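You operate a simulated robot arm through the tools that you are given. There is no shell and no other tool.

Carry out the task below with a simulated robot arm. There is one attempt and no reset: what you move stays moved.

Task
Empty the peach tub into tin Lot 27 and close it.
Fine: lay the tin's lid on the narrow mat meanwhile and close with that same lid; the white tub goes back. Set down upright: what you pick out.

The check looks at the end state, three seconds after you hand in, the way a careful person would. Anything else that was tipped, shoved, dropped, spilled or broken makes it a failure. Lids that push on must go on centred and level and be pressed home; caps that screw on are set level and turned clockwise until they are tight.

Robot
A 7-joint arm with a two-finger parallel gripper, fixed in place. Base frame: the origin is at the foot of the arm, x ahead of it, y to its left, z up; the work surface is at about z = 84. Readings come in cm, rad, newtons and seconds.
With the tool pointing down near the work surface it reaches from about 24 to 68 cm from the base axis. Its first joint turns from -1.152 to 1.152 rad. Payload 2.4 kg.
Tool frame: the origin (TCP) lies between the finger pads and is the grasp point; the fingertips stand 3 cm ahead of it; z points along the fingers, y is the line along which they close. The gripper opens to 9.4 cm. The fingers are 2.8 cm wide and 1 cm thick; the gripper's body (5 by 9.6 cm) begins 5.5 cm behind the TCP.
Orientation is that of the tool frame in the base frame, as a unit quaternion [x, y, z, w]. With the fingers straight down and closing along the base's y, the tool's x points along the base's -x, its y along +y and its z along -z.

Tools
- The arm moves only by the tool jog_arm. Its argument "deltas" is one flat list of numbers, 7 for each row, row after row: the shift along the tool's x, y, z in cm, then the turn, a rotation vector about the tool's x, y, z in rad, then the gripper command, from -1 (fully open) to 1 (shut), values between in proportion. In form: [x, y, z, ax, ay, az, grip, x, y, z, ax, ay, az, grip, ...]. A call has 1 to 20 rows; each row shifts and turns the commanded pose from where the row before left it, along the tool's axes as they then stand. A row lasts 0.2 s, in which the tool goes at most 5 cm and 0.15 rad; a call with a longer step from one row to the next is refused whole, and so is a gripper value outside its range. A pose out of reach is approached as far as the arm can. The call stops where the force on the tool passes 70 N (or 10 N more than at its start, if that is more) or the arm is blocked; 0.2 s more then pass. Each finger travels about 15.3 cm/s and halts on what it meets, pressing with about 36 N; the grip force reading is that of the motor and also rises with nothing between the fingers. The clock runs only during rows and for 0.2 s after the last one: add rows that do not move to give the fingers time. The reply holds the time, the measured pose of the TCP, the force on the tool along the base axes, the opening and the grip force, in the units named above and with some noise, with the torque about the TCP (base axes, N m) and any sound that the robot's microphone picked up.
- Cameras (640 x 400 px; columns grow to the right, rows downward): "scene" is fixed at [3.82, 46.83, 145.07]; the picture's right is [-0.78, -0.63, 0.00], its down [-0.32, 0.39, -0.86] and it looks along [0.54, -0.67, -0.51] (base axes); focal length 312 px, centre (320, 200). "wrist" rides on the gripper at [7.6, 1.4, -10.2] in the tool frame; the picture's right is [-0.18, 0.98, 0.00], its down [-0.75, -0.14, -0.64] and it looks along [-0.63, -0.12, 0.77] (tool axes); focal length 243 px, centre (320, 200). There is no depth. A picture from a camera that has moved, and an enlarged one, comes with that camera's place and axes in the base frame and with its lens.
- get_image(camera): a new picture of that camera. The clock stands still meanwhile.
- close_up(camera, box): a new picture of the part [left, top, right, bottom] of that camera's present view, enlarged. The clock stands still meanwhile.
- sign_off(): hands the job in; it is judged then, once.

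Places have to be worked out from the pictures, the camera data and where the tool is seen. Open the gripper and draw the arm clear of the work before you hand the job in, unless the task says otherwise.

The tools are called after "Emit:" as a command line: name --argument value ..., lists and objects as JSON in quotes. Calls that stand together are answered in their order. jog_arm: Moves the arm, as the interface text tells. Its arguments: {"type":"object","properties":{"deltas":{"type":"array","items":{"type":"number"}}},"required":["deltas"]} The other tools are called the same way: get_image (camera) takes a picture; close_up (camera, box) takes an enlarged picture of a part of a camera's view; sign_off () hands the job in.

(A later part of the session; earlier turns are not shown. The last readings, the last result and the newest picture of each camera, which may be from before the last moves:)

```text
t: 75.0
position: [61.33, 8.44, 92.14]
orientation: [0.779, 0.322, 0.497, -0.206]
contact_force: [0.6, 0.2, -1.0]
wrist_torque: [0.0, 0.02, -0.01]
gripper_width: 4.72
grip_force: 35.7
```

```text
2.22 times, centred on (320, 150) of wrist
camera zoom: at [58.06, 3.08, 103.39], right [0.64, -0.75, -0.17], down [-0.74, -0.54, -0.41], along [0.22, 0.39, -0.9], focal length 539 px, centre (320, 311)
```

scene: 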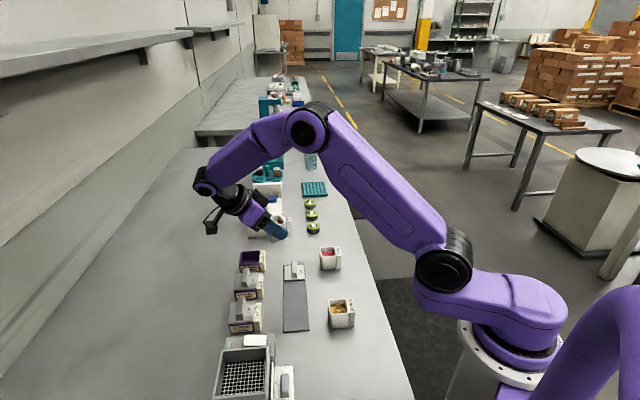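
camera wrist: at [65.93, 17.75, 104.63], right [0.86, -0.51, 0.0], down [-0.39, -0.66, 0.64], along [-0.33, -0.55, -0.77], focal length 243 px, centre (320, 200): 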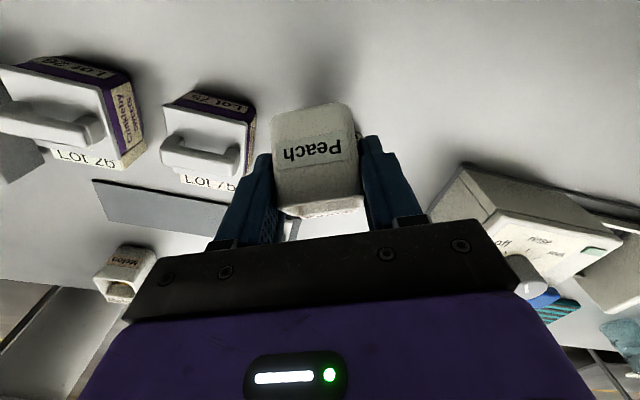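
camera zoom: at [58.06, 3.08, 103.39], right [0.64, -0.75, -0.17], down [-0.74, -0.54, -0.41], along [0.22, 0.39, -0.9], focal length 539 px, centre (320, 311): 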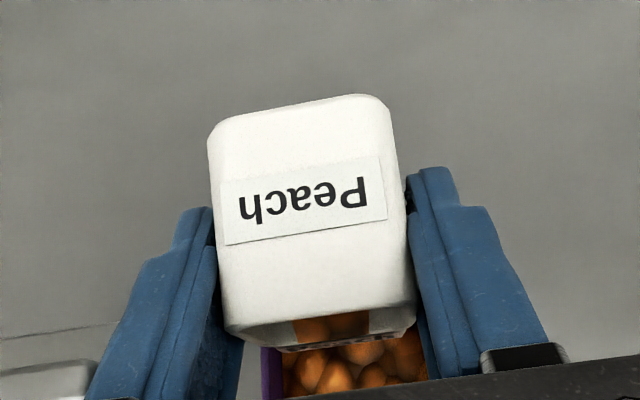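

Only a little is left in the tub. I tilt on to 120°, keeping the height.

Emit:
jog_arm --deltas '[-0.0537, 0, -0.1151, 0, 0.04363, 0, 1, -0.0486, 0, -0.1173, 0, 0.04363, 0, 1, -0.0434, 0, -0.1193, 0, 0.04363, 0, 1, -0.0382, 0, -0.1211, 0, 0.04363, 0, 1, -0.0329, 0, -0.1227, 0, 0.04363, 0, 1, -0.0275, 0, -0.124, 0, 0.04363, 0, 1, 0, 0, 0, 0, 0, 0, 1, 0, 0, 0, 0, 0, 0, 1]'

Emit:
close_up --camera "scene" --box '[216, 216, 312, 276]'

Emit:
close_up --camera "wrist" --box '[200, 60, 440, 240]'

Emit:
get_image --camera "scene"

```text
t: 76.8
position: [60.75, 7.96, 92.13]
orientation: [0.708, 0.293, 0.593, -0.246]
contact_force: [0.1, 0.3, -0.4]
wrist_torque: [0.0, 0.0, 0.01]
gripper_width: 4.74
grip_force: 36.1
```

```text
6.67 times, centred on (264, 246) of scene
camera zoom: at [3.82, 46.83, 145.07], right [-0.78, -0.63, 0.0], down [-0.32, 0.39, -0.86], along [0.54, -0.67, -0.51], focal length 2079 px, centre (693, -107)
```

zoom: 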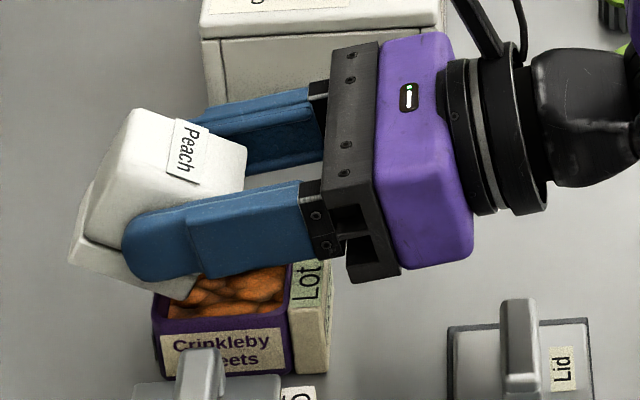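

```text
2.22 times, centred on (320, 150) of wrist
camera zoom: at [55.61, 0.74, 101.4], right [0.67, -0.72, -0.18], down [-0.64, -0.44, -0.63], along [0.37, 0.54, -0.75], focal length 539 px, centre (320, 311)
```

zoom: 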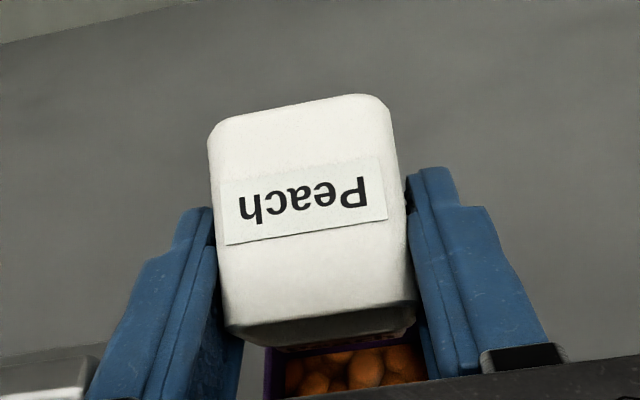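

```text
taken
```

scene: 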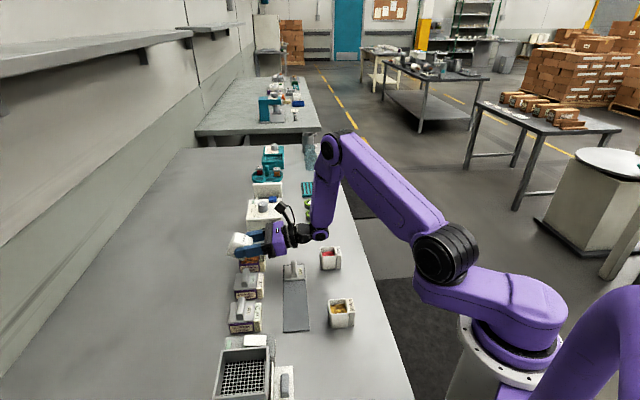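

Looks nearly or fully emptied at 120°. I zoom into the mouth and the tin to see whether anything remains.

Emit:
close_up --camera "wrist" --box '[270, 190, 400, 246]'

Emit:
close_up --camera "scene" --box '[230, 244, 270, 272]'

```text
4.92 times, centred on (335, 218) of wrist
camera zoom: at [55.61, 0.74, 101.4], right [0.67, -0.72, -0.18], down [-0.64, -0.44, -0.63], along [0.37, 0.54, -0.75], focal length 1194 px, centre (246, 111)
```

zoom: 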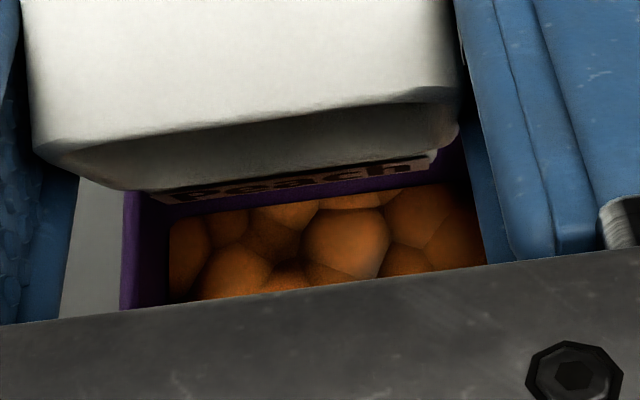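

```text
14.29 times, centred on (250, 258) of scene
camera zoom: at [3.82, 46.83, 145.07], right [-0.78, -0.63, 0.0], down [-0.32, 0.39, -0.86], along [0.54, -0.67, -0.51], focal length 4456 px, centre (1320, -629)
```

zoom: 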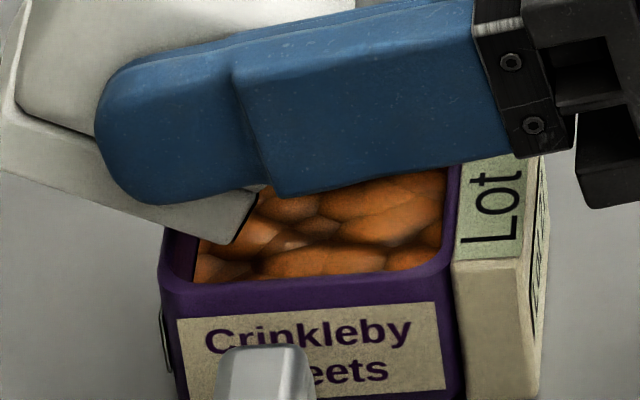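

The mouth shows bare walls and the tin is well filled below its rim. To be sure, I tilt 5° more with a slight lift and give a tiny jiggle.

Emit:
jog_arm --deltas '[0.2816, 0, -0.131, 0, 0.04363, 0, 1, 0.287, 0, -0.1185, 0, 0.04363, 0, 1, 0, 0, 0, 0, 0, 0, 1, 0, 0, 0, 0, -0.03, 0, 1, 0, 0, 0, 0, 0.03, 0, 1, 0, 0, 0, 0, -0.03, 0, 1, 0, 0, 0, 0, 0.03, 0, 1, 0, 0, 0, 0, 0, 0, 1, 0, 0, 0, 0, 0, 0, 1]'

Emit:
close_up --camera "wrist" --box '[270, 190, 400, 246]'

Emit:
close_up --camera "scene" --box '[216, 216, 312, 276]'

```text
t: 78.8
position: [60.73, 7.83, 92.55]
orientation: [0.681, 0.281, 0.624, -0.258]
contact_force: [-0.3, -0.2, -0.4]
wrist_torque: [-0.03, -0.01, 0.04]
gripper_width: 4.71
grip_force: 35.9
```

```text
4.92 times, centred on (335, 218) of wrist
camera zoom: at [54.95, 0.09, 101.16], right [0.68, -0.71, -0.18], down [-0.6, -0.4, -0.69], along [0.42, 0.59, -0.7], focal length 1194 px, centre (246, 111)
```

zoom: 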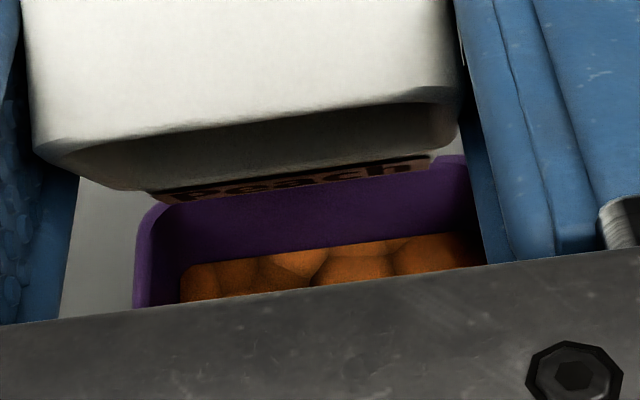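

```text
6.67 times, centred on (264, 246) of scene
camera zoom: at [3.82, 46.84, 145.07], right [-0.78, -0.63, 0.0], down [-0.32, 0.39, -0.86], along [0.54, -0.67, -0.51], focal length 2079 px, centre (693, -107)
```

zoom: 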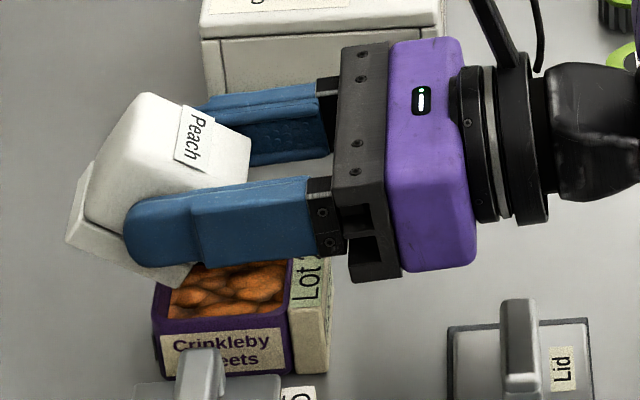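

The tub is empty. I raise it straight up 8 cm and bring the tool back to vertical (tub tilt 40°), away from the tin.

Emit:
jog_arm --deltas '[0.996, 0, -0.087, 0, 0, 0, 1, 1.992, 0, -0.174, 0, 0, 0, 1, 1.992, 0, -0.174, 0, 0, 0, 1, 1.992, 0, -0.174, 0, 0, 0, 1, 0.996, 0, -0.087, 0, 0, 0, 1, 0, 0, 0, 0, -0.1236, 0, 1, 0, 0, 0, 0, -0.1236, 0, 1, 0, 0, 0, 0, -0.1236, 0, 1, 0, 0, 0, 0, -0.1236, 0, 1, 0, 0, 0, 0, -0.1236, 0, 1, 0, 0, 0, 0, -0.1236, 0, 1, 0, 0, 0, 0, -0.1236, 0, 1, 0, 0, 0, 0, -0.1236, 0, 1, 0, 0, 0, 0, -0.1236, 0, 1, 0, 0, 0, 0, -0.1236, 0, 1, 0, 0, 0, 0, -0.1236, 0, 1, 0, 0, 0, 0, -0.1239, 0, 1, 0, 0, 0, 0, 0, 0, 1]'

Emit:
get_image --camera "scene"

Emit:
close_up --camera "scene" --box '[210, 220, 306, 280]'

```text
t: 82.6
position: [60.75, 7.75, 100.78]
orientation: [0.924, 0.383, -0.001, 0.0]
contact_force: [-0.2, 0.0, 0.2]
wrist_torque: [-0.01, 0.0, -0.01]
gripper_width: 4.72
grip_force: 35.9
```

```text
taken
```

scene: 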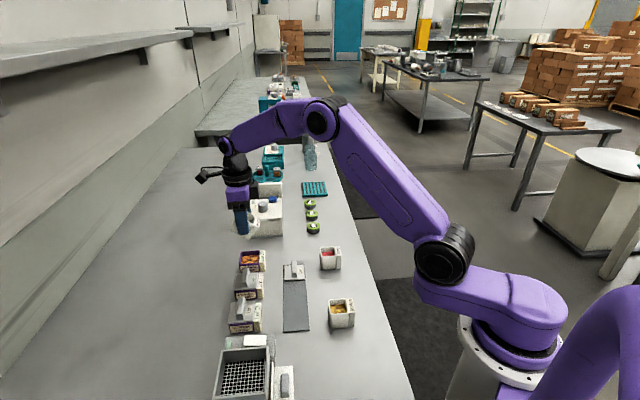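

```text
6.67 times, centred on (258, 250) of scene
camera zoom: at [3.82, 46.84, 145.07], right [-0.78, -0.63, 0.0], down [-0.32, 0.39, -0.86], along [0.54, -0.67, -0.51], focal length 2079 px, centre (733, -133)
```

zoom: 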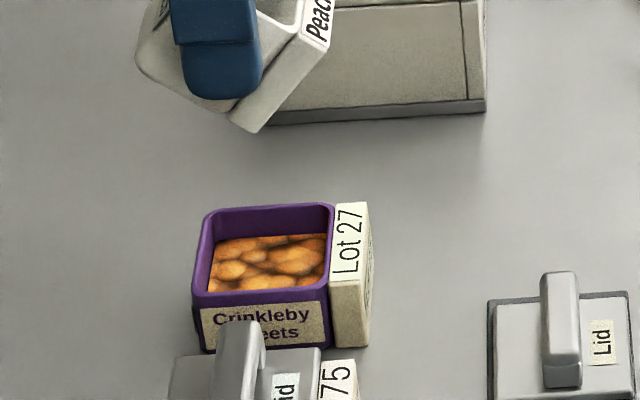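

No spills and the tin is filled. I carry the empty tub back over its place at height, then tilt it upright again.

Emit:
jog_arm --deltas '[-1.746, -0.921, -0.05, 0, 0, 0, 1, -1.746, -0.921, -0.05, 0, 0, 0, 1, -1.746, -0.921, -0.05, 0, 0, 0, 1, -1.746, -0.921, -0.05, 0, 0, 0, 1, -1.746, -0.921, -0.05, 0, 0, 0, 1, -1.746, -0.921, -0.05, 0, 0, 0, 1, -1.746, -0.921, -0.05, 0, 0, 0, 1, -1.746, -0.921, -0.05, 0, 0, 0, 1, -1.746, -0.921, -0.05, 0, 0, 0, 1, -1.746, -0.921, -0.05, 0, 0, 0, 1, -1.746, -0.921, -0.05, 0, 0, 0, 1, -1.744, -0.919, -0.05, 0, 0, 0, 1, 0, 0, 0, 0, -0.1163, 0, 1, 0, 0, 0, 0, -0.1163, 0, 1, 0, 0, 0, 0, -0.1163, 0, 1, 0, 0, 0, 0, -0.1163, 0, 1, 0, 0, 0, 0, -0.1163, 0, 1, 0, 0, 0, 0, -0.1166, 0, 1, 0, 0, 0, 0, 0, 0, 1]'

Emit:
get_image --camera "wrist"

Emit:
close_up --camera "scene" --box '[270, 200, 398, 320]'

```text
t: 86.6
position: [37.98, 0.74, 101.36]
orientation: [0.867, 0.36, -0.317, 0.131]
contact_force: [0.2, -0.7, -0.3]
wrist_torque: [0.01, 0.03, 0.0]
gripper_width: 4.74
grip_force: 35.9
```

```text
taken
camera wrist: at [47.79, 8.6, 104.26], right [0.6, -0.79, 0.12], down [-0.22, -0.02, 0.98], along [-0.77, -0.61, -0.18], focal length 243 px, centre (320, 200)
```

wrist: 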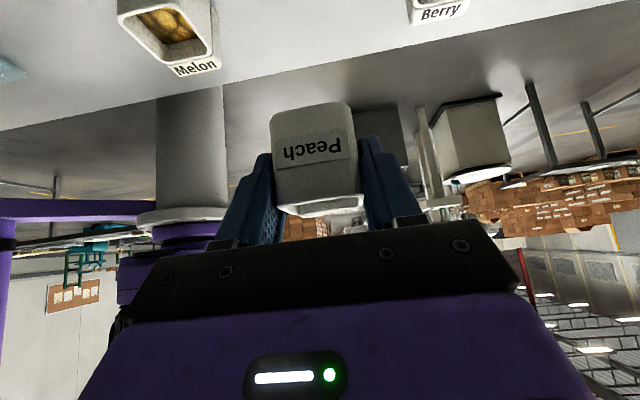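

```text
3.33 times, centred on (334, 260) of scene
camera zoom: at [3.82, 46.84, 145.07], right [-0.78, -0.63, 0.0], down [-0.32, 0.39, -0.86], along [0.54, -0.67, -0.51], focal length 1040 px, centre (273, 0)
```

zoom: 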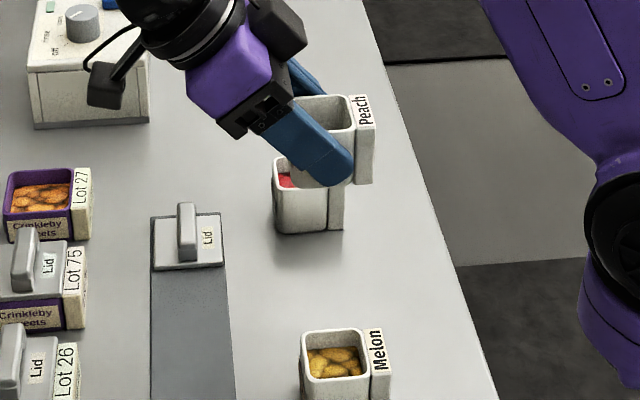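

The tub is upright and visibly empty, about 0.15 cm off laterally. I correct that and descend to z≈90.3 for a final check.

Emit:
jog_arm --deltas '[0, 0.15, 0, 0, 0, 0, 1, 0.9645, 0, 1.149, 0, 0, 0, 1, 0.9645, 0, 1.149, 0, 0, 0, 1, 0.9645, 0, 1.149, 0, 0, 0, 1, 0.9645, 0, 1.149, 0, 0, 0, 1, 0.9645, 0, 1.149, 0, 0, 0, 1, 0.9645, 0, 1.149, 0, 0, 0, 1, 0.643, 0, 0.766, 0, 0, 0, 1, 0.643, 0, 0.766, 0, 0, 0, 1, 0, 0, 0, 0, 0, 0, 1, 0, 0, 0, 0, 0, 0, 1]'

Emit:
get_image --camera "wrist"

Emit:
close_up --camera "scene" --box '[280, 230, 386, 310]'

```text
t: 89.0
position: [38.17, 0.78, 90.26]
orientation: [0.868, 0.36, -0.316, 0.131]
contact_force: [0.4, -0.3, 0.1]
wrist_torque: [0.01, -0.02, 0.0]
gripper_width: 4.72
grip_force: 36.0
```

```text
taken
camera wrist: at [47.95, 8.46, 93.27], right [0.6, -0.79, 0.12], down [-0.22, -0.02, 0.98], along [-0.77, -0.61, -0.18], focal length 243 px, centre (320, 200)
```

wrist: 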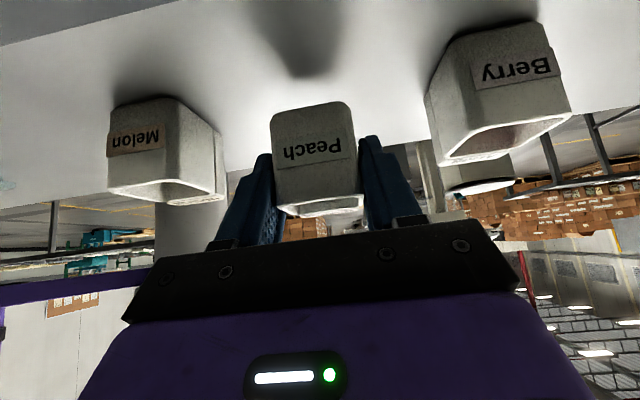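

```text
5.00 times, centred on (333, 270) of scene
camera zoom: at [3.82, 46.83, 145.07], right [-0.78, -0.63, 0.0], down [-0.32, 0.39, -0.86], along [0.54, -0.67, -0.51], focal length 1560 px, centre (255, -150)
```

zoom: 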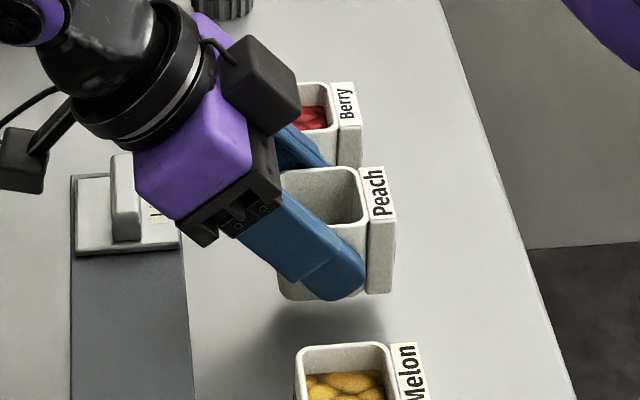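

Same view as when it was first lifted, and the tub is bare inside. I lower it the last 2 cm gently.

Emit:
jog_arm --deltas '[0, -0.05, 0, 0, 0, 0, 1, 0.3215, 0, 0.383, 0, 0, 0, 1, 0.3215, 0, 0.383, 0, 0, 0, 1, 0.3215, 0, 0.383, 0, 0, 0, 1, 0.1929, 0, 0.2298, 0, 0, 0, 1, 0.1286, 0, 0.1532, 0, 0, 0, 1, 0.0643, 0, 0.0766, 0, 0, 0, 1, 0, 0, 0, 0, 0, 0, 1]'

Emit:
close_up --camera "scene" --box '[290, 240, 386, 310]'

```text
t: 90.8
position: [38.21, 0.69, 88.29]
orientation: [0.868, 0.361, -0.316, 0.13]
contact_force: [-0.7, -0.1, -0.4]
wrist_torque: [-0.02, 0.0, 0.02]
gripper_width: 4.75
grip_force: 35.9
```

```text
5.71 times, centred on (338, 275) of scene
camera zoom: at [3.82, 46.83, 145.07], right [-0.78, -0.63, 0.0], down [-0.32, 0.39, -0.86], along [0.54, -0.67, -0.51], focal length 1782 px, centre (217, -229)
```

zoom: 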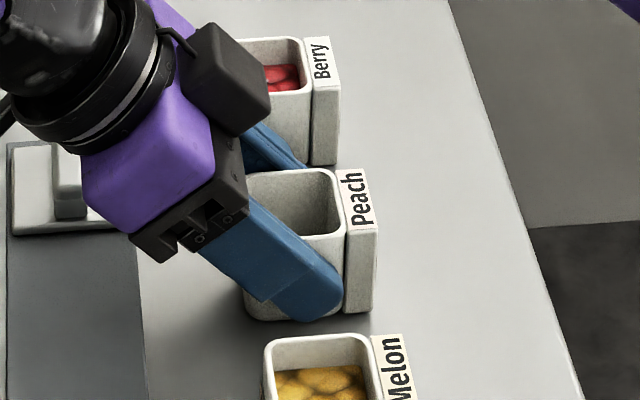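

Nearly down. I continue in 0.1 cm steps until it touches.

Emit:
jog_arm --deltas '[0.0643, 0, 0.0766, 0, 0, 0, 1, 0.0643, 0, 0.0766, 0, 0, 0, 1, 0, 0, 0, 0, 0, 0, 1]'

```text
t: 91.6
position: [38.17, 0.75, 88.14]
orientation: [0.868, 0.36, -0.317, 0.131]
contact_force: [0.5, 1.6, 10.1]
wrist_torque: [-0.15, 0.06, -0.03]
gripper_width: 4.71
grip_force: 36.0
```

Contact at ~10 N: the tub stands on the table. I open the fingers to 7 cm and back straight up.

Emit:
jog_arm --deltas '[0, 0, 0, 0, 0, 0, 0.2, 0, 0, 0, 0, 0, 0, -0.2, 0, 0, 0, 0, 0, 0, -0.5, 0, 0, 0, 0, 0, 0, -0.5, -0.3215, 0, -0.383, 0, 0, 0, -0.5, -0.643, 0, -0.766, 0, 0, 0, -0.5, -0.9645, 0, -1.149, 0, 0, 0, -0.5, -0.9645, 0, -1.149, 0, 0, 0, -0.5, -0.9645, 0, -1.149, 0, 0, 0, -0.5, -0.9645, 0, -1.149, 0, 0, 0, -0.5, -0.9645, 0, -1.149, 0, 0, 0, -0.5, -0.9645, 0, -1.149, 0, 0, 0, -0.5, -0.9645, 0, -1.149, 0, 0, 0, -0.5, -0.643, 0, -0.766, 0, 0, 0, -0.5, 0, 0, 0, 0, 0, 0, -0.5]'

Emit:
close_up --camera "scene" --box '[270, 230, 398, 330]'

Emit:
get_image --camera "wrist"

```text
t: 94.8
position: [38.15, 0.6, 100.95]
orientation: [0.868, 0.36, -0.317, 0.13]
contact_force: [1.3, -0.1, -0.3]
wrist_torque: [0.0, 0.0, -0.02]
gripper_width: 7.03
grip_force: 0.0
```

```text
4.00 times, centred on (334, 280) of scene
camera zoom: at [3.82, 46.83, 145.07], right [-0.78, -0.63, 0.0], down [-0.32, 0.39, -0.86], along [0.54, -0.67, -0.51], focal length 1248 px, centre (264, -120)
```

zoom: 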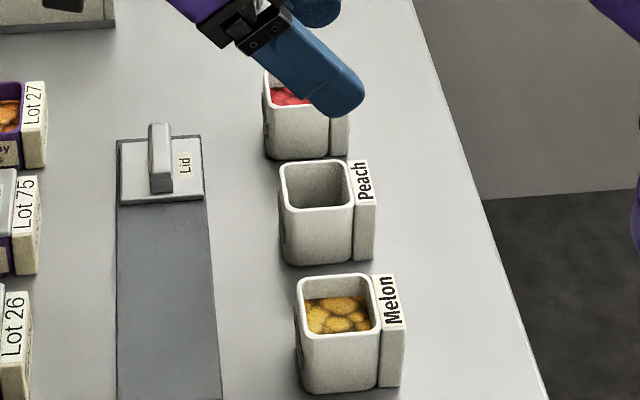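

```text
taken
camera wrist: at [47.92, 8.36, 104.01], right [0.6, -0.79, 0.12], down [-0.22, -0.02, 0.98], along [-0.77, -0.61, -0.18], focal length 243 px, centre (320, 200)
```

wrist: 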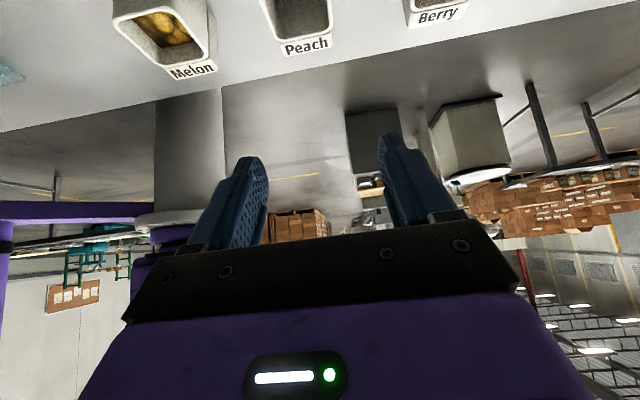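

The tub stands upright, empty, back in its row. I return the tool to vertical and yaw back to the lid-grasp heading (135°).

Emit:
jog_arm --deltas '[0, 0, 0, 0, 0.1163, 0, -0.5, 0, 0, 0, 0, 0.1163, 0, -0.5, 0, 0, 0, 0, 0.1163, 0, -0.5, 0, 0, 0, 0, 0.1163, 0, -0.5, 0, 0, 0, 0, 0.1163, 0, -0.5, 0, 0, 0, 0, 0.1166, 0, -0.5, 0, 0, 0, 0, 0, -0.1428, -0.5, 0, 0, 0, 0, 0, -0.1428, -0.5, 0, 0, 0, 0, 0, -0.1428, -0.5, 0, 0, 0, 0, 0, -0.1428, -0.5, 0, 0, 0, 0, 0, -0.1428, -0.5, 0, 0, 0, 0, 0, -0.1428, -0.5, 0, 0, 0, 0, 0, -0.1428, -0.5, 0, 0, 0, 0, 0, -0.1428, -0.5, 0, 0, 0, 0, 0, -0.1428, -0.5, 0, 0, 0, 0, 0, -0.1428, -0.5, 0, 0, 0, 0, 0, -0.1428, -0.5, 0, 0, 0, 0, 0, 0, -0.5]'

```text
t: 98.6
position: [38.21, 0.78, 101.07]
orientation: [0.381, 0.925, 0.001, -0.001]
contact_force: [0.5, -0.1, 0.0]
wrist_torque: [-0.02, -0.01, 0.02]
gripper_width: 7.03
grip_force: 0.1
```

Now I move over the lid on the mat and view it.

Emit:
jog_arm --deltas '[-0.927, 1.274, 0, 0, 0, 0, 0.1, -0.927, 1.274, 0, 0, 0, 0, 0.1, -0.927, 1.274, 0, 0, 0, 0, 0.1, -0.927, 1.274, 0, 0, 0, 0, 0.1, -0.927, 1.274, 0, 0, 0, 0, 0.1, -0.927, 1.274, 0, 0, 0, 0, 0.1, -0.928, 1.276, 0, 0, 0, 0, 0.1, 0, 0, 0, 0, 0, 0, 0.1, 0, 0, 0, 0, 0, 0, 0.1]'

Emit:
close_up --camera "wrist" --box '[250, 40, 410, 160]'

Emit:
get_image --camera "wrist"

```text
t: 100.6
position: [49.0, 2.39, 100.95]
orientation: [0.382, 0.924, 0.0, -0.001]
contact_force: [-0.3, 0.5, -0.4]
wrist_torque: [0.03, 0.02, 0.02]
gripper_width: 4.24
grip_force: 0.0
```

```text
3.33 times, centred on (330, 100) of wrist
camera zoom: at [44.63, 8.7, 111.26], right [0.82, 0.57, 0.0], down [0.43, -0.63, 0.64], along [0.36, -0.53, -0.77], focal length 809 px, centre (287, 533)
```

zoom: 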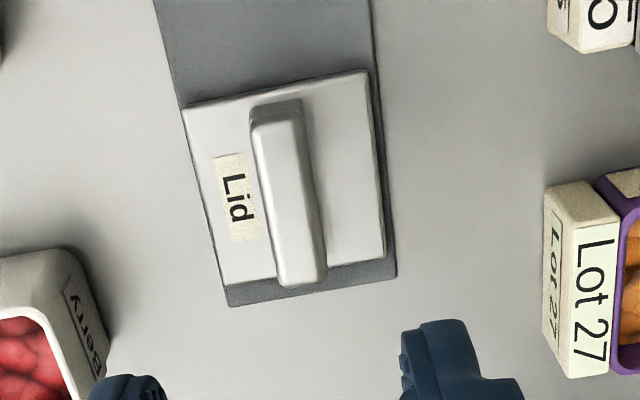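

```text
taken
camera wrist: at [44.63, 8.7, 111.26], right [0.82, 0.57, 0.0], down [0.43, -0.63, 0.64], along [0.36, -0.53, -0.77], focal length 243 px, centre (320, 200)
```

wrist: 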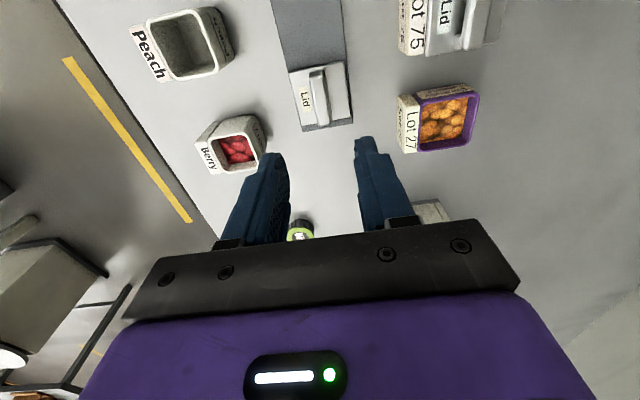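

Lid centre reads (49.18, 2.27), so I shift 0.08 cm and descend to the same height at which I released it.

Emit:
jog_arm --deltas '[0, 0.08, 0, 0, 0, 0, 0.1, 0, 0, 2, 0, 0, 0, 0.1, 0, 0, 2, 0, 0, 0, 0.1, 0, 0, 2, 0, 0, 0, 0.1, 0, 0, 2, 0, 0, 0, 0.1, 0, 0, 2, 0, 0, 0, 0.1, 0, 0, 1, 0, 0, 0, 0.1, 0, 0, 0.8, 0, 0, 0, 0.1, 0, 0, 0.6, 0, 0, 0, 0.1, 0, 0, 0, 0, 0, 0, 0.1, 0, 0, 0, 0, 0, 0, 0.1]'

Emit:
close_up --camera "wrist" --box '[220, 70, 420, 230]'

Emit:
close_up --camera "scene" --box '[264, 245, 328, 285]'

```text
t: 103.0
position: [49.1, 2.42, 88.53]
orientation: [0.383, 0.924, 0.001, -0.001]
contact_force: [-0.2, -0.6, -0.4]
wrist_torque: [-0.02, -0.01, 0.0]
gripper_width: 4.24
grip_force: 0.2
```

```text
2.50 times, centred on (320, 150) of wrist
camera zoom: at [44.65, 8.72, 98.87], right [0.82, 0.57, 0.0], down [0.43, -0.63, 0.64], along [0.36, -0.53, -0.77], focal length 606 px, centre (320, 325)
```

zoom: 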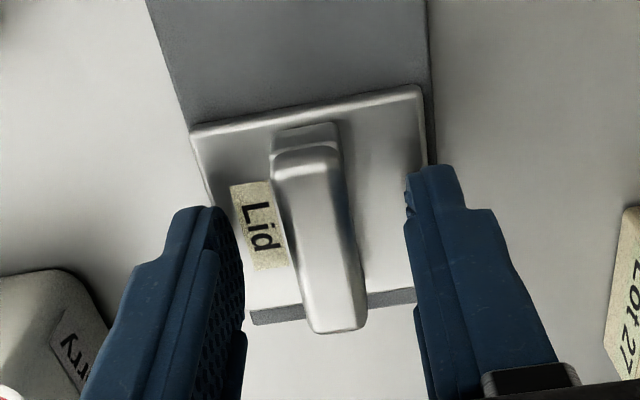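

```text
10.00 times, centred on (296, 265) of scene
camera zoom: at [3.82, 46.83, 145.07], right [-0.78, -0.63, 0.0], down [-0.32, 0.39, -0.86], along [0.54, -0.67, -0.51], focal length 3119 px, centre (560, -450)
```

zoom: 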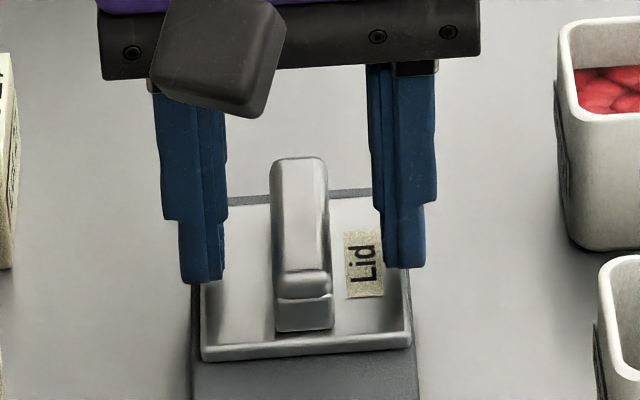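

The handle sits between the fingers just as in the first grasp. I close the grip.

Emit:
jog_arm --deltas '[0, 0, 0, 0, 0, 0, 0.5, 0, 0, 0, 0, 0, 0, 1, 0, 0, 0, 0, 0, 0, 1, 0, 0, 0, 0, 0, 0, 1, 0, 0, 0, 0, 0, 0, 1]'

Emit:
close_up --camera "wrist" --box '[220, 70, 420, 230]'

```text
t: 104.2
position: [49.05, 2.37, 88.57]
orientation: [0.382, 0.924, 0.0, -0.001]
contact_force: [0.9, 0.4, 0.4]
wrist_torque: [0.01, -0.05, 0.03]
gripper_width: 1.44
grip_force: 35.7
```

```text
2.50 times, centred on (320, 150) of wrist
camera zoom: at [44.65, 8.73, 98.88], right [0.82, 0.57, 0.0], down [0.43, -0.63, 0.64], along [0.36, -0.53, -0.77], focal length 606 px, centre (320, 325)
```

zoom: 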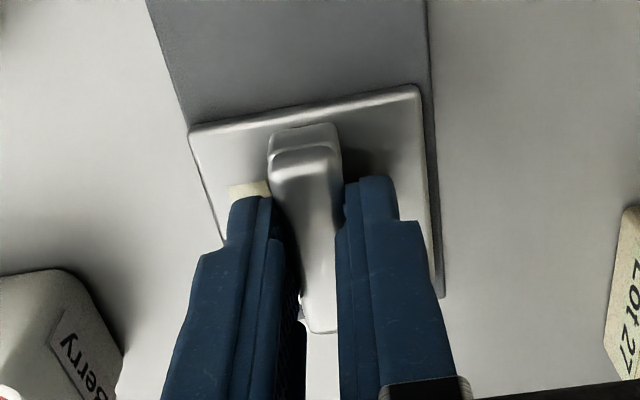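

The lid sits in the grip exactly as before (within ~0.05 cm). I lift it and carry it back above the tin.

Emit:
jog_arm --deltas '[0, 0, -0.5, 0, 0, 0, 1, 0, 0, -1.5, 0, 0, 0, 1, 0, 0, -2, 0, 0, 0, 1, 0, 0, -2.5, 0, 0, 0, 1, 0, 0, -2.5, 0, 0, 0, 1, -0.609, 1.743, 0, 0, 0, 0, 1, -0.609, 1.743, 0, 0, 0, 0, 1, -0.609, 1.743, 0, 0, 0, 0, 1, -0.609, 1.743, 0, 0, 0, 0, 1, -0.609, 1.743, 0, 0, 0, 0, 1, -0.609, 1.743, 0, 0, 0, 0, 1, -0.61, 1.742, 0, 0, 0, 0, 1, 0, 0, 0, 0, 0, 0, 1, 0, 0, 0, 0, 0, 0, 1]'

Emit:
get_image --camera "wrist"

Emit:
close_up --camera "scene" --box '[210, 200, 306, 280]'

```text
t: 107.2
position: [60.8, 8.08, 97.55]
orientation: [0.383, 0.924, 0.001, -0.001]
contact_force: [-0.3, 0.0, 0.6]
wrist_torque: [0.01, 0.02, -0.02]
gripper_width: 1.45
grip_force: 35.9
```

```text
taken
camera wrist: at [56.38, 14.33, 107.92], right [0.82, 0.57, 0.0], down [0.43, -0.63, 0.64], along [0.36, -0.53, -0.77], focal length 243 px, centre (320, 200)
```

wrist: 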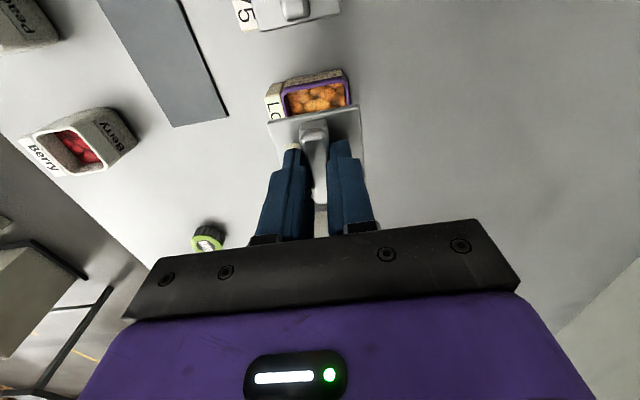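

```text
5.00 times, centred on (258, 240) of scene
camera zoom: at [3.82, 46.84, 145.07], right [-0.78, -0.63, 0.0], down [-0.32, 0.39, -0.86], along [0.54, -0.67, -0.51], focal length 1560 px, centre (630, 0)
```

zoom: 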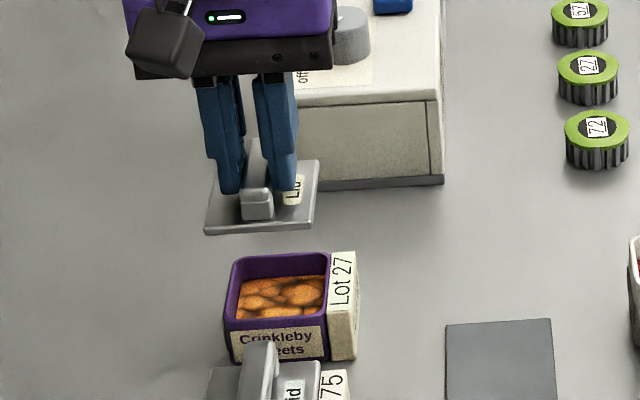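

Level and lined up within ~0.1 cm. I lower to z≈93.7, the height at which I can compare with the picture taken when the lid first came off.

Emit:
jog_arm --deltas '[0, 0, 1, 0, 0, 0, 1, 0, 0, 1, 0, 0, 0, 1, 0, 0, 1, 0, 0, 0, 1, 0, 0, 0.85, 0, 0, 0, 1, 0, 0, 0, 0, 0, 0, 1, 0, 0, 0, 0, 0, 0, 1]'

Emit:
close_up --camera "wrist" --box '[220, 70, 420, 230]'

Emit:
close_up --camera "scene" --box '[214, 220, 294, 280]'

```text
t: 108.6
position: [60.65, 8.02, 93.86]
orientation: [0.383, 0.924, 0.001, -0.001]
contact_force: [-0.2, 0.0, 0.2]
wrist_torque: [-0.01, -0.02, 0.01]
gripper_width: 1.47
grip_force: 35.7
```

```text
2.50 times, centred on (320, 150) of wrist
camera zoom: at [56.29, 14.39, 104.08], right [0.82, 0.57, 0.0], down [0.43, -0.63, 0.64], along [0.36, -0.53, -0.77], focal length 606 px, centre (320, 325)
```

zoom: 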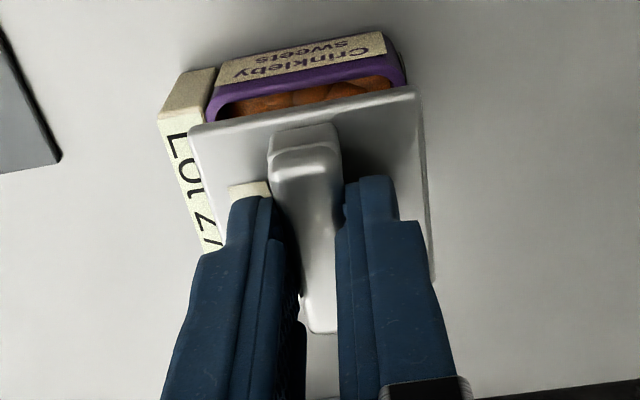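

```text
6.67 times, centred on (254, 250) of scene
camera zoom: at [3.82, 46.84, 145.07], right [-0.78, -0.63, 0.0], down [-0.32, 0.39, -0.86], along [0.54, -0.67, -0.51], focal length 2079 px, centre (760, -133)
```

zoom: 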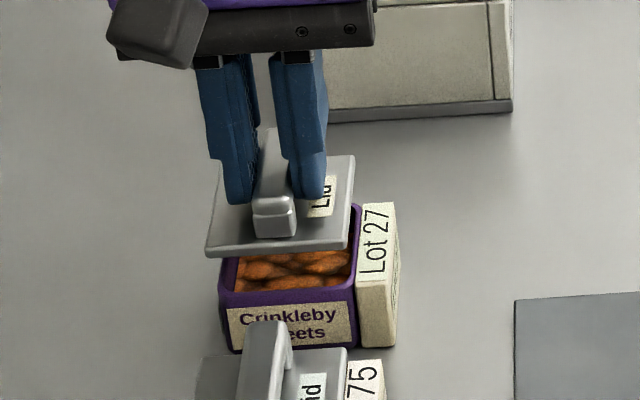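

Compared with the lift-off picture, the lid is about 0.05–0.1 cm too far along tool y. I correct by 0.06 and lower 1.6 cm, to just above the rim.

Emit:
jog_arm --deltas '[0.02, -0.06, 0, 0, 0, 0, 1, 0, 0, 0.5, 0, 0, 0, 1, 0, 0, 0.5, 0, 0, 0, 1, 0, 0, 0.4, 0, 0, 0, 1, 0, 0, 0.2, 0, 0, 0, 1, 0, 0, 0, 0, 0, 0, 1, 0, 0, 0, 0, 0, 0, 1]'

Emit:
close_up --camera "wrist" --box '[220, 70, 420, 230]'

Emit:
close_up --camera "scene" --box '[230, 240, 278, 270]'

```text
t: 110.2
position: [60.68, 7.95, 92.18]
orientation: [0.383, 0.924, 0.001, -0.001]
contact_force: [-0.3, 0.1, 0.1]
wrist_torque: [0.02, 0.02, -0.01]
gripper_width: 1.46
grip_force: 35.7
```

```text
2.50 times, centred on (320, 150) of wrist
camera zoom: at [56.32, 14.33, 102.51], right [0.82, 0.57, 0.0], down [0.43, -0.63, 0.64], along [0.36, -0.53, -0.77], focal length 606 px, centre (320, 325)
```

zoom: 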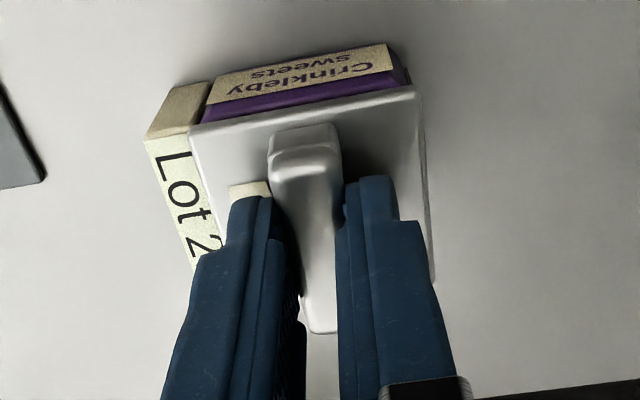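

```text
13.33 times, centred on (254, 255) of scene
camera zoom: at [3.82, 46.84, 145.07], right [-0.78, -0.63, 0.0], down [-0.32, 0.39, -0.86], along [0.54, -0.67, -0.51], focal length 4159 px, centre (1200, -533)
```

zoom: 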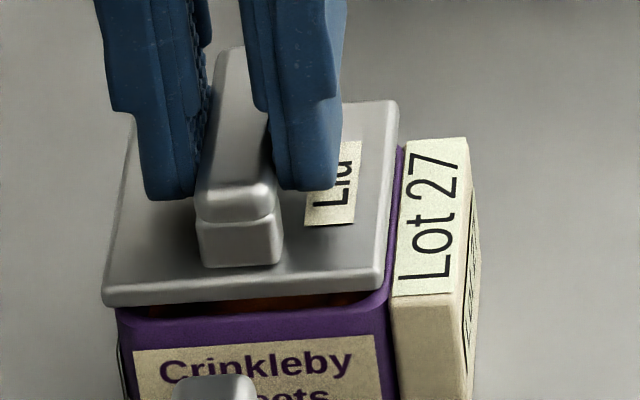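

Against the very first picture, the lid is ~0.12 cm off along tool y relative to its original seat. I shift −0.12 and lower 0.25 cm, then compare again.

Emit:
jog_arm --deltas '[0, -0.12, 0, 0, 0, 0, 1, 0, 0, 0.15, 0, 0, 0, 1, 0, 0, 0.1, 0, 0, 0, 1, 0, 0, 0, 0, 0, 0, 1, 0, 0, 0, 0, 0, 0, 1]'

Emit:
close_up --camera "scene" --box '[230, 240, 278, 270]'

Emit:
close_up --camera "wrist" --box '[220, 70, 420, 230]'

```text
t: 111.4
position: [60.74, 7.89, 91.93]
orientation: [0.382, 0.924, 0.0, 0.0]
contact_force: [1.1, 0.1, -0.2]
wrist_torque: [0.01, -0.04, 0.01]
gripper_width: 1.45
grip_force: 36.2
```

```text
13.33 times, centred on (254, 255) of scene
camera zoom: at [3.82, 46.84, 145.07], right [-0.78, -0.63, 0.0], down [-0.32, 0.39, -0.86], along [0.54, -0.67, -0.51], focal length 4159 px, centre (1200, -533)
```

zoom: 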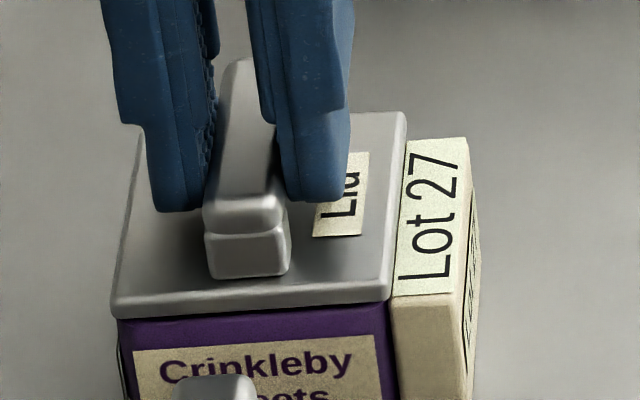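

```text
2.50 times, centred on (320, 150) of wrist
camera zoom: at [56.22, 14.25, 102.2], right [0.82, 0.57, 0.0], down [0.43, -0.63, 0.64], along [0.36, -0.53, -0.77], focal length 606 px, centre (320, 325)
```

zoom: 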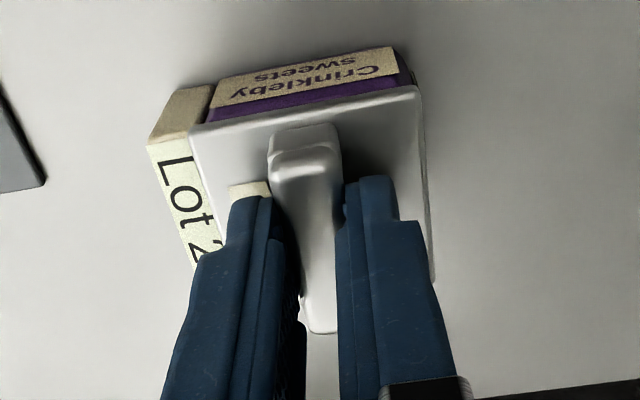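

The lid now matches its original seat position with only ~0.15 cm of height left. I press down in small steps, watching force and sound.

Emit:
jog_arm --deltas '[0, 0, 0.1, 0, 0, 0, 1, 0, 0, 0.1, 0, 0, 0, 1, 0, 0, 0.05, 0, 0, 0, 1, 0, 0, 0, 0, 0, 0, 1]'

Emit:
close_up --camera "scene" --box '[230, 240, 278, 270]'

```text
t: 112.4
position: [60.62, 7.89, 91.78]
orientation: [0.383, 0.924, 0.002, 0.001]
contact_force: [2.3, -0.4, 11.5]
wrist_torque: [0.0, 0.02, 0.0]
gripper_width: 1.45
grip_force: 35.4
```

```text
13.33 times, centred on (254, 255) of scene
camera zoom: at [3.8, 46.83, 145.07], right [-0.78, -0.63, 0.0], down [-0.32, 0.39, -0.86], along [0.54, -0.67, -0.51], focal length 4159 px, centre (1200, -533)
```

zoom: 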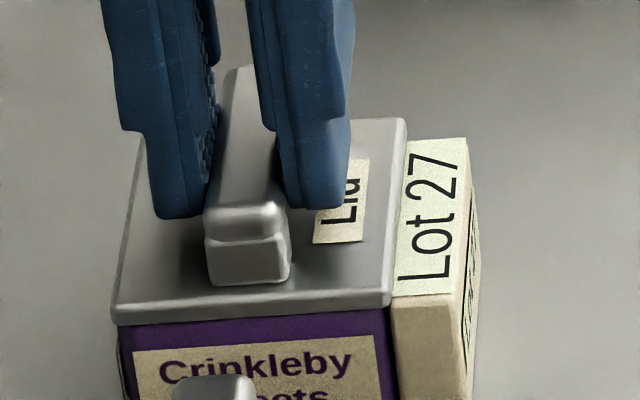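

The lid sits exactly at its original seat with 11.5 N reaction. I press further to be sure it's home.

Emit:
jog_arm --deltas '[0, 0, 0.1, 0, 0, 0, 1, 0, 0, 0.1, 0, 0, 0, 1, 0, 0, 0.05, 0, 0, 0, 1, 0, 0, 0, 0, 0, 0, 1, 0, 0, 0, 0, 0, 0, 1]'

Emit:
close_up --camera "scene" --box '[230, 240, 278, 270]'

```text
t: 113.6
position: [60.58, 7.97, 91.67]
orientation: [0.383, 0.924, 0.002, 0.002]
contact_force: [-0.6, -2.3, 33.0]
wrist_torque: [-0.12, 0.09, -0.02]
gripper_width: 1.48
grip_force: 35.8
```

```text
13.33 times, centred on (254, 255) of scene
camera zoom: at [3.75, 46.82, 145.08], right [-0.78, -0.63, 0.0], down [-0.32, 0.39, -0.86], along [0.54, -0.67, -0.51], focal length 4159 px, centre (1200, -533)
```

zoom: 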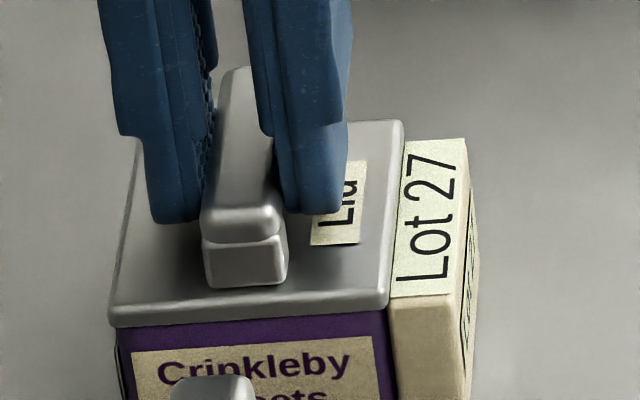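

33 N and seated, no movement seen. One more slight increase to make sure it's fully pressed home, then ease off.

Emit:
jog_arm --deltas '[0, 0, 0.08, 0, 0, 0, 1, 0, 0, 0.08, 0, 0, 0, 1, 0, 0, 0, 0, 0, 0, 1, 0, 0, 0, 0, 0, 0, 1]'

Emit:
close_up --camera "scene" --box '[230, 240, 278, 270]'

```text
t: 114.6
position: [60.48, 7.95, 91.43]
orientation: [0.382, 0.924, 0.002, 0.002]
contact_force: [0.9, -1.4, 33.0]
wrist_torque: [-0.13, 0.0, 0.0]
gripper_width: 1.44
grip_force: 35.7
```

```text
13.33 times, centred on (254, 255) of scene
camera zoom: at [3.76, 46.82, 145.07], right [-0.78, -0.63, 0.0], down [-0.32, 0.39, -0.86], along [0.54, -0.67, -0.51], focal length 4159 px, centre (1200, -533)
```

zoom: 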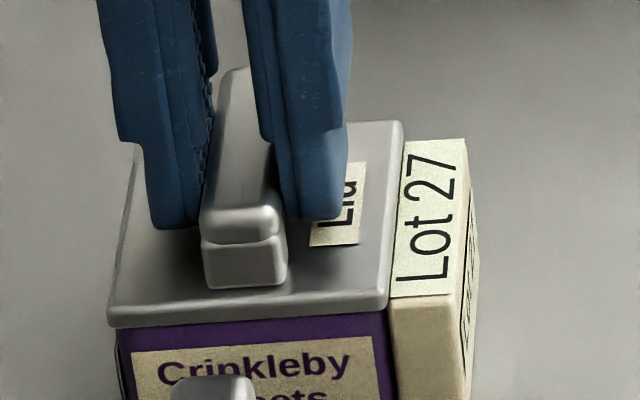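

The force levels at 33 N because the fingers slide on the handle. I release, rise, close the fingers, and will press on top of the handle's centre instead.

Emit:
jog_arm --deltas '[0, 0, -0.2, 0, 0, 0, 1, 0, 0, -0.1, 0, 0, 0, 0.5, 0, 0, 0, 0, 0, 0, 0.1, 0, 0, 0, 0, 0, 0, 0.1, 0, 0, -1, 0, 0, 0, 0.1, 0, 0, -1.5, 0, 0, 0, 0.1, 0, 0, -1.5, 0, 0, 0, 0.1, 0, 0, -1, 0, 0, 0, 0.1, -0.16, -0.03, 0, 0, 0, 0, 1, 0, 0, 0, 0, 0, 0, 1, 0, 0, 0, 0, 0, 0, 1]'

Emit:
get_image --camera "wrist"

Emit:
close_up --camera "scene" --box '[230, 230, 278, 270]'

```text
t: 117.0
position: [60.64, 7.87, 96.56]
orientation: [0.382, 0.924, 0.001, 0.0]
contact_force: [0.1, 0.3, 1.0]
wrist_torque: [0.02, 0.01, 0.0]
gripper_width: 0.0
grip_force: 32.8
```

```text
taken
camera wrist: at [56.2, 14.21, 106.86], right [0.82, 0.57, 0.0], down [0.43, -0.63, 0.64], along [0.36, -0.53, -0.77], focal length 243 px, centre (320, 200)
```

wrist: 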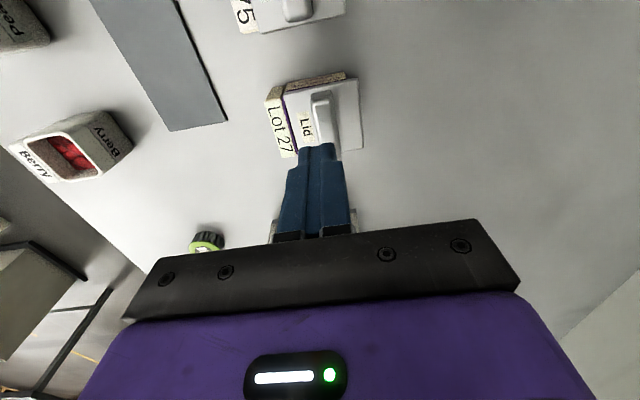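

```text
10.00 times, centred on (254, 250) of scene
camera zoom: at [3.82, 46.83, 145.07], right [-0.78, -0.63, 0.0], down [-0.32, 0.39, -0.86], along [0.54, -0.67, -0.51], focal length 3119 px, centre (980, -300)
```

zoom: 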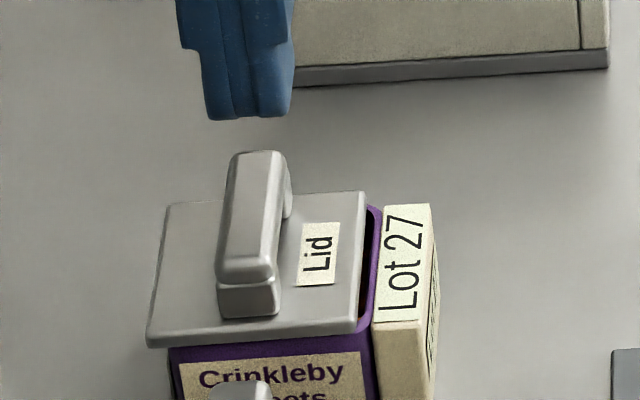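

The lid shifted when I released: it now lies ~0.5 cm off toward the far side with a gap by the label. I look closely before correcting.

Emit:
close_up --camera "wrist" --box '[256, 60, 384, 160]'

Emit:
close_up --camera "scene" --box '[232, 242, 274, 270]'

```text
4.00 times, centred on (320, 110) of wrist
camera zoom: at [56.2, 14.21, 106.86], right [0.82, 0.57, 0.0], down [0.43, -0.63, 0.64], along [0.36, -0.53, -0.77], focal length 970 px, centre (320, 560)
```

zoom: 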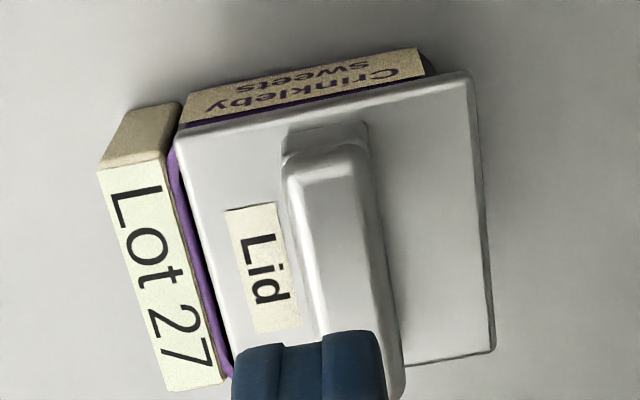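

```text
14.29 times, centred on (253, 256) of scene
camera zoom: at [3.82, 46.83, 145.07], right [-0.78, -0.63, 0.0], down [-0.32, 0.39, -0.86], along [0.54, -0.67, -0.51], focal length 4456 px, centre (1277, -600)
```

zoom: 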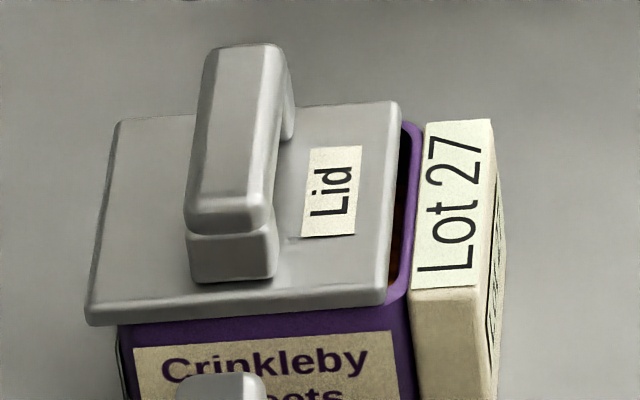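

The lid lies flat but about 0.45 cm toward the far side and 0.2 cm toward the row; the fingertips, still touching the plate, must have dragged it. I'll regrasp the handle at its present place: open, shift 0.53 cm, and descend.

Emit:
jog_arm --deltas '[0, 0, 0, 0, 0, 0, 0.1, 0, 0, 0, 0, 0, 0, 0.1, 0.16, 0.53, 0, 0, 0, 0, 0.1, 0, 0, 1.5, 0, 0, 0, 0.1, 0, 0, 1.5, 0, 0, 0, 0.1, 0, 0, 1, 0, 0, 0, 0.1, 0, 0, 0.6, 0, 0, 0, 0.1, 0, 0, 0, 0, 0, 0, 0.1, 0, 0, 0, 0, 0, 0, 0.1]'

Emit:
close_up --camera "wrist" --box '[220, 70, 420, 230]'

Emit:
close_up --camera "scene" --box '[230, 240, 278, 270]'

```text
t: 119.0
position: [60.94, 8.22, 91.85]
orientation: [0.383, 0.924, 0.001, -0.001]
contact_force: [-0.3, -0.2, -0.7]
wrist_torque: [0.02, 0.04, -0.02]
gripper_width: 4.2
grip_force: 0.0
```

```text
2.50 times, centred on (320, 150) of wrist
camera zoom: at [56.55, 14.59, 102.25], right [0.82, 0.57, 0.0], down [0.43, -0.63, 0.64], along [0.36, -0.53, -0.77], focal length 606 px, centre (320, 325)
```

zoom: 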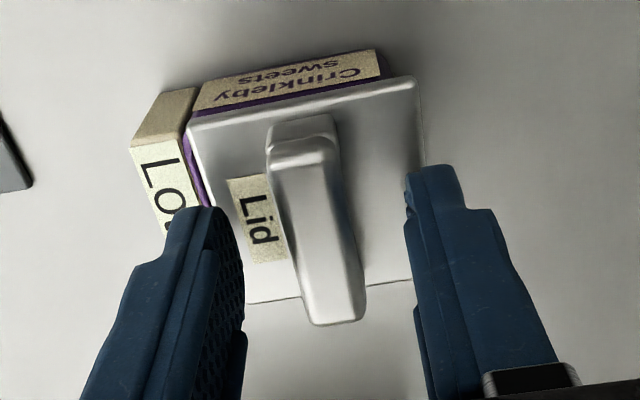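

```text
13.33 times, centred on (254, 255) of scene
camera zoom: at [3.82, 46.83, 145.07], right [-0.78, -0.63, 0.0], down [-0.32, 0.39, -0.86], along [0.54, -0.67, -0.51], focal length 4159 px, centre (1200, -533)
```

zoom: 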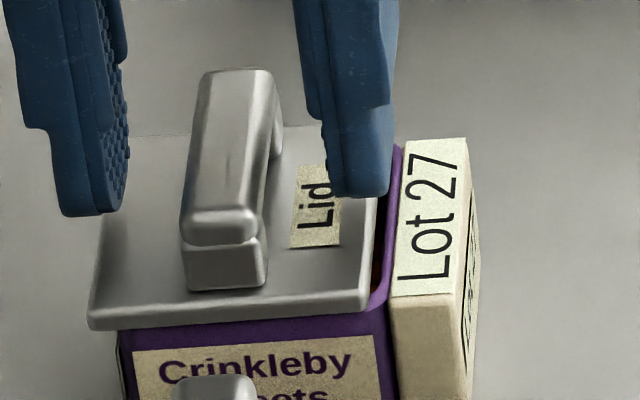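

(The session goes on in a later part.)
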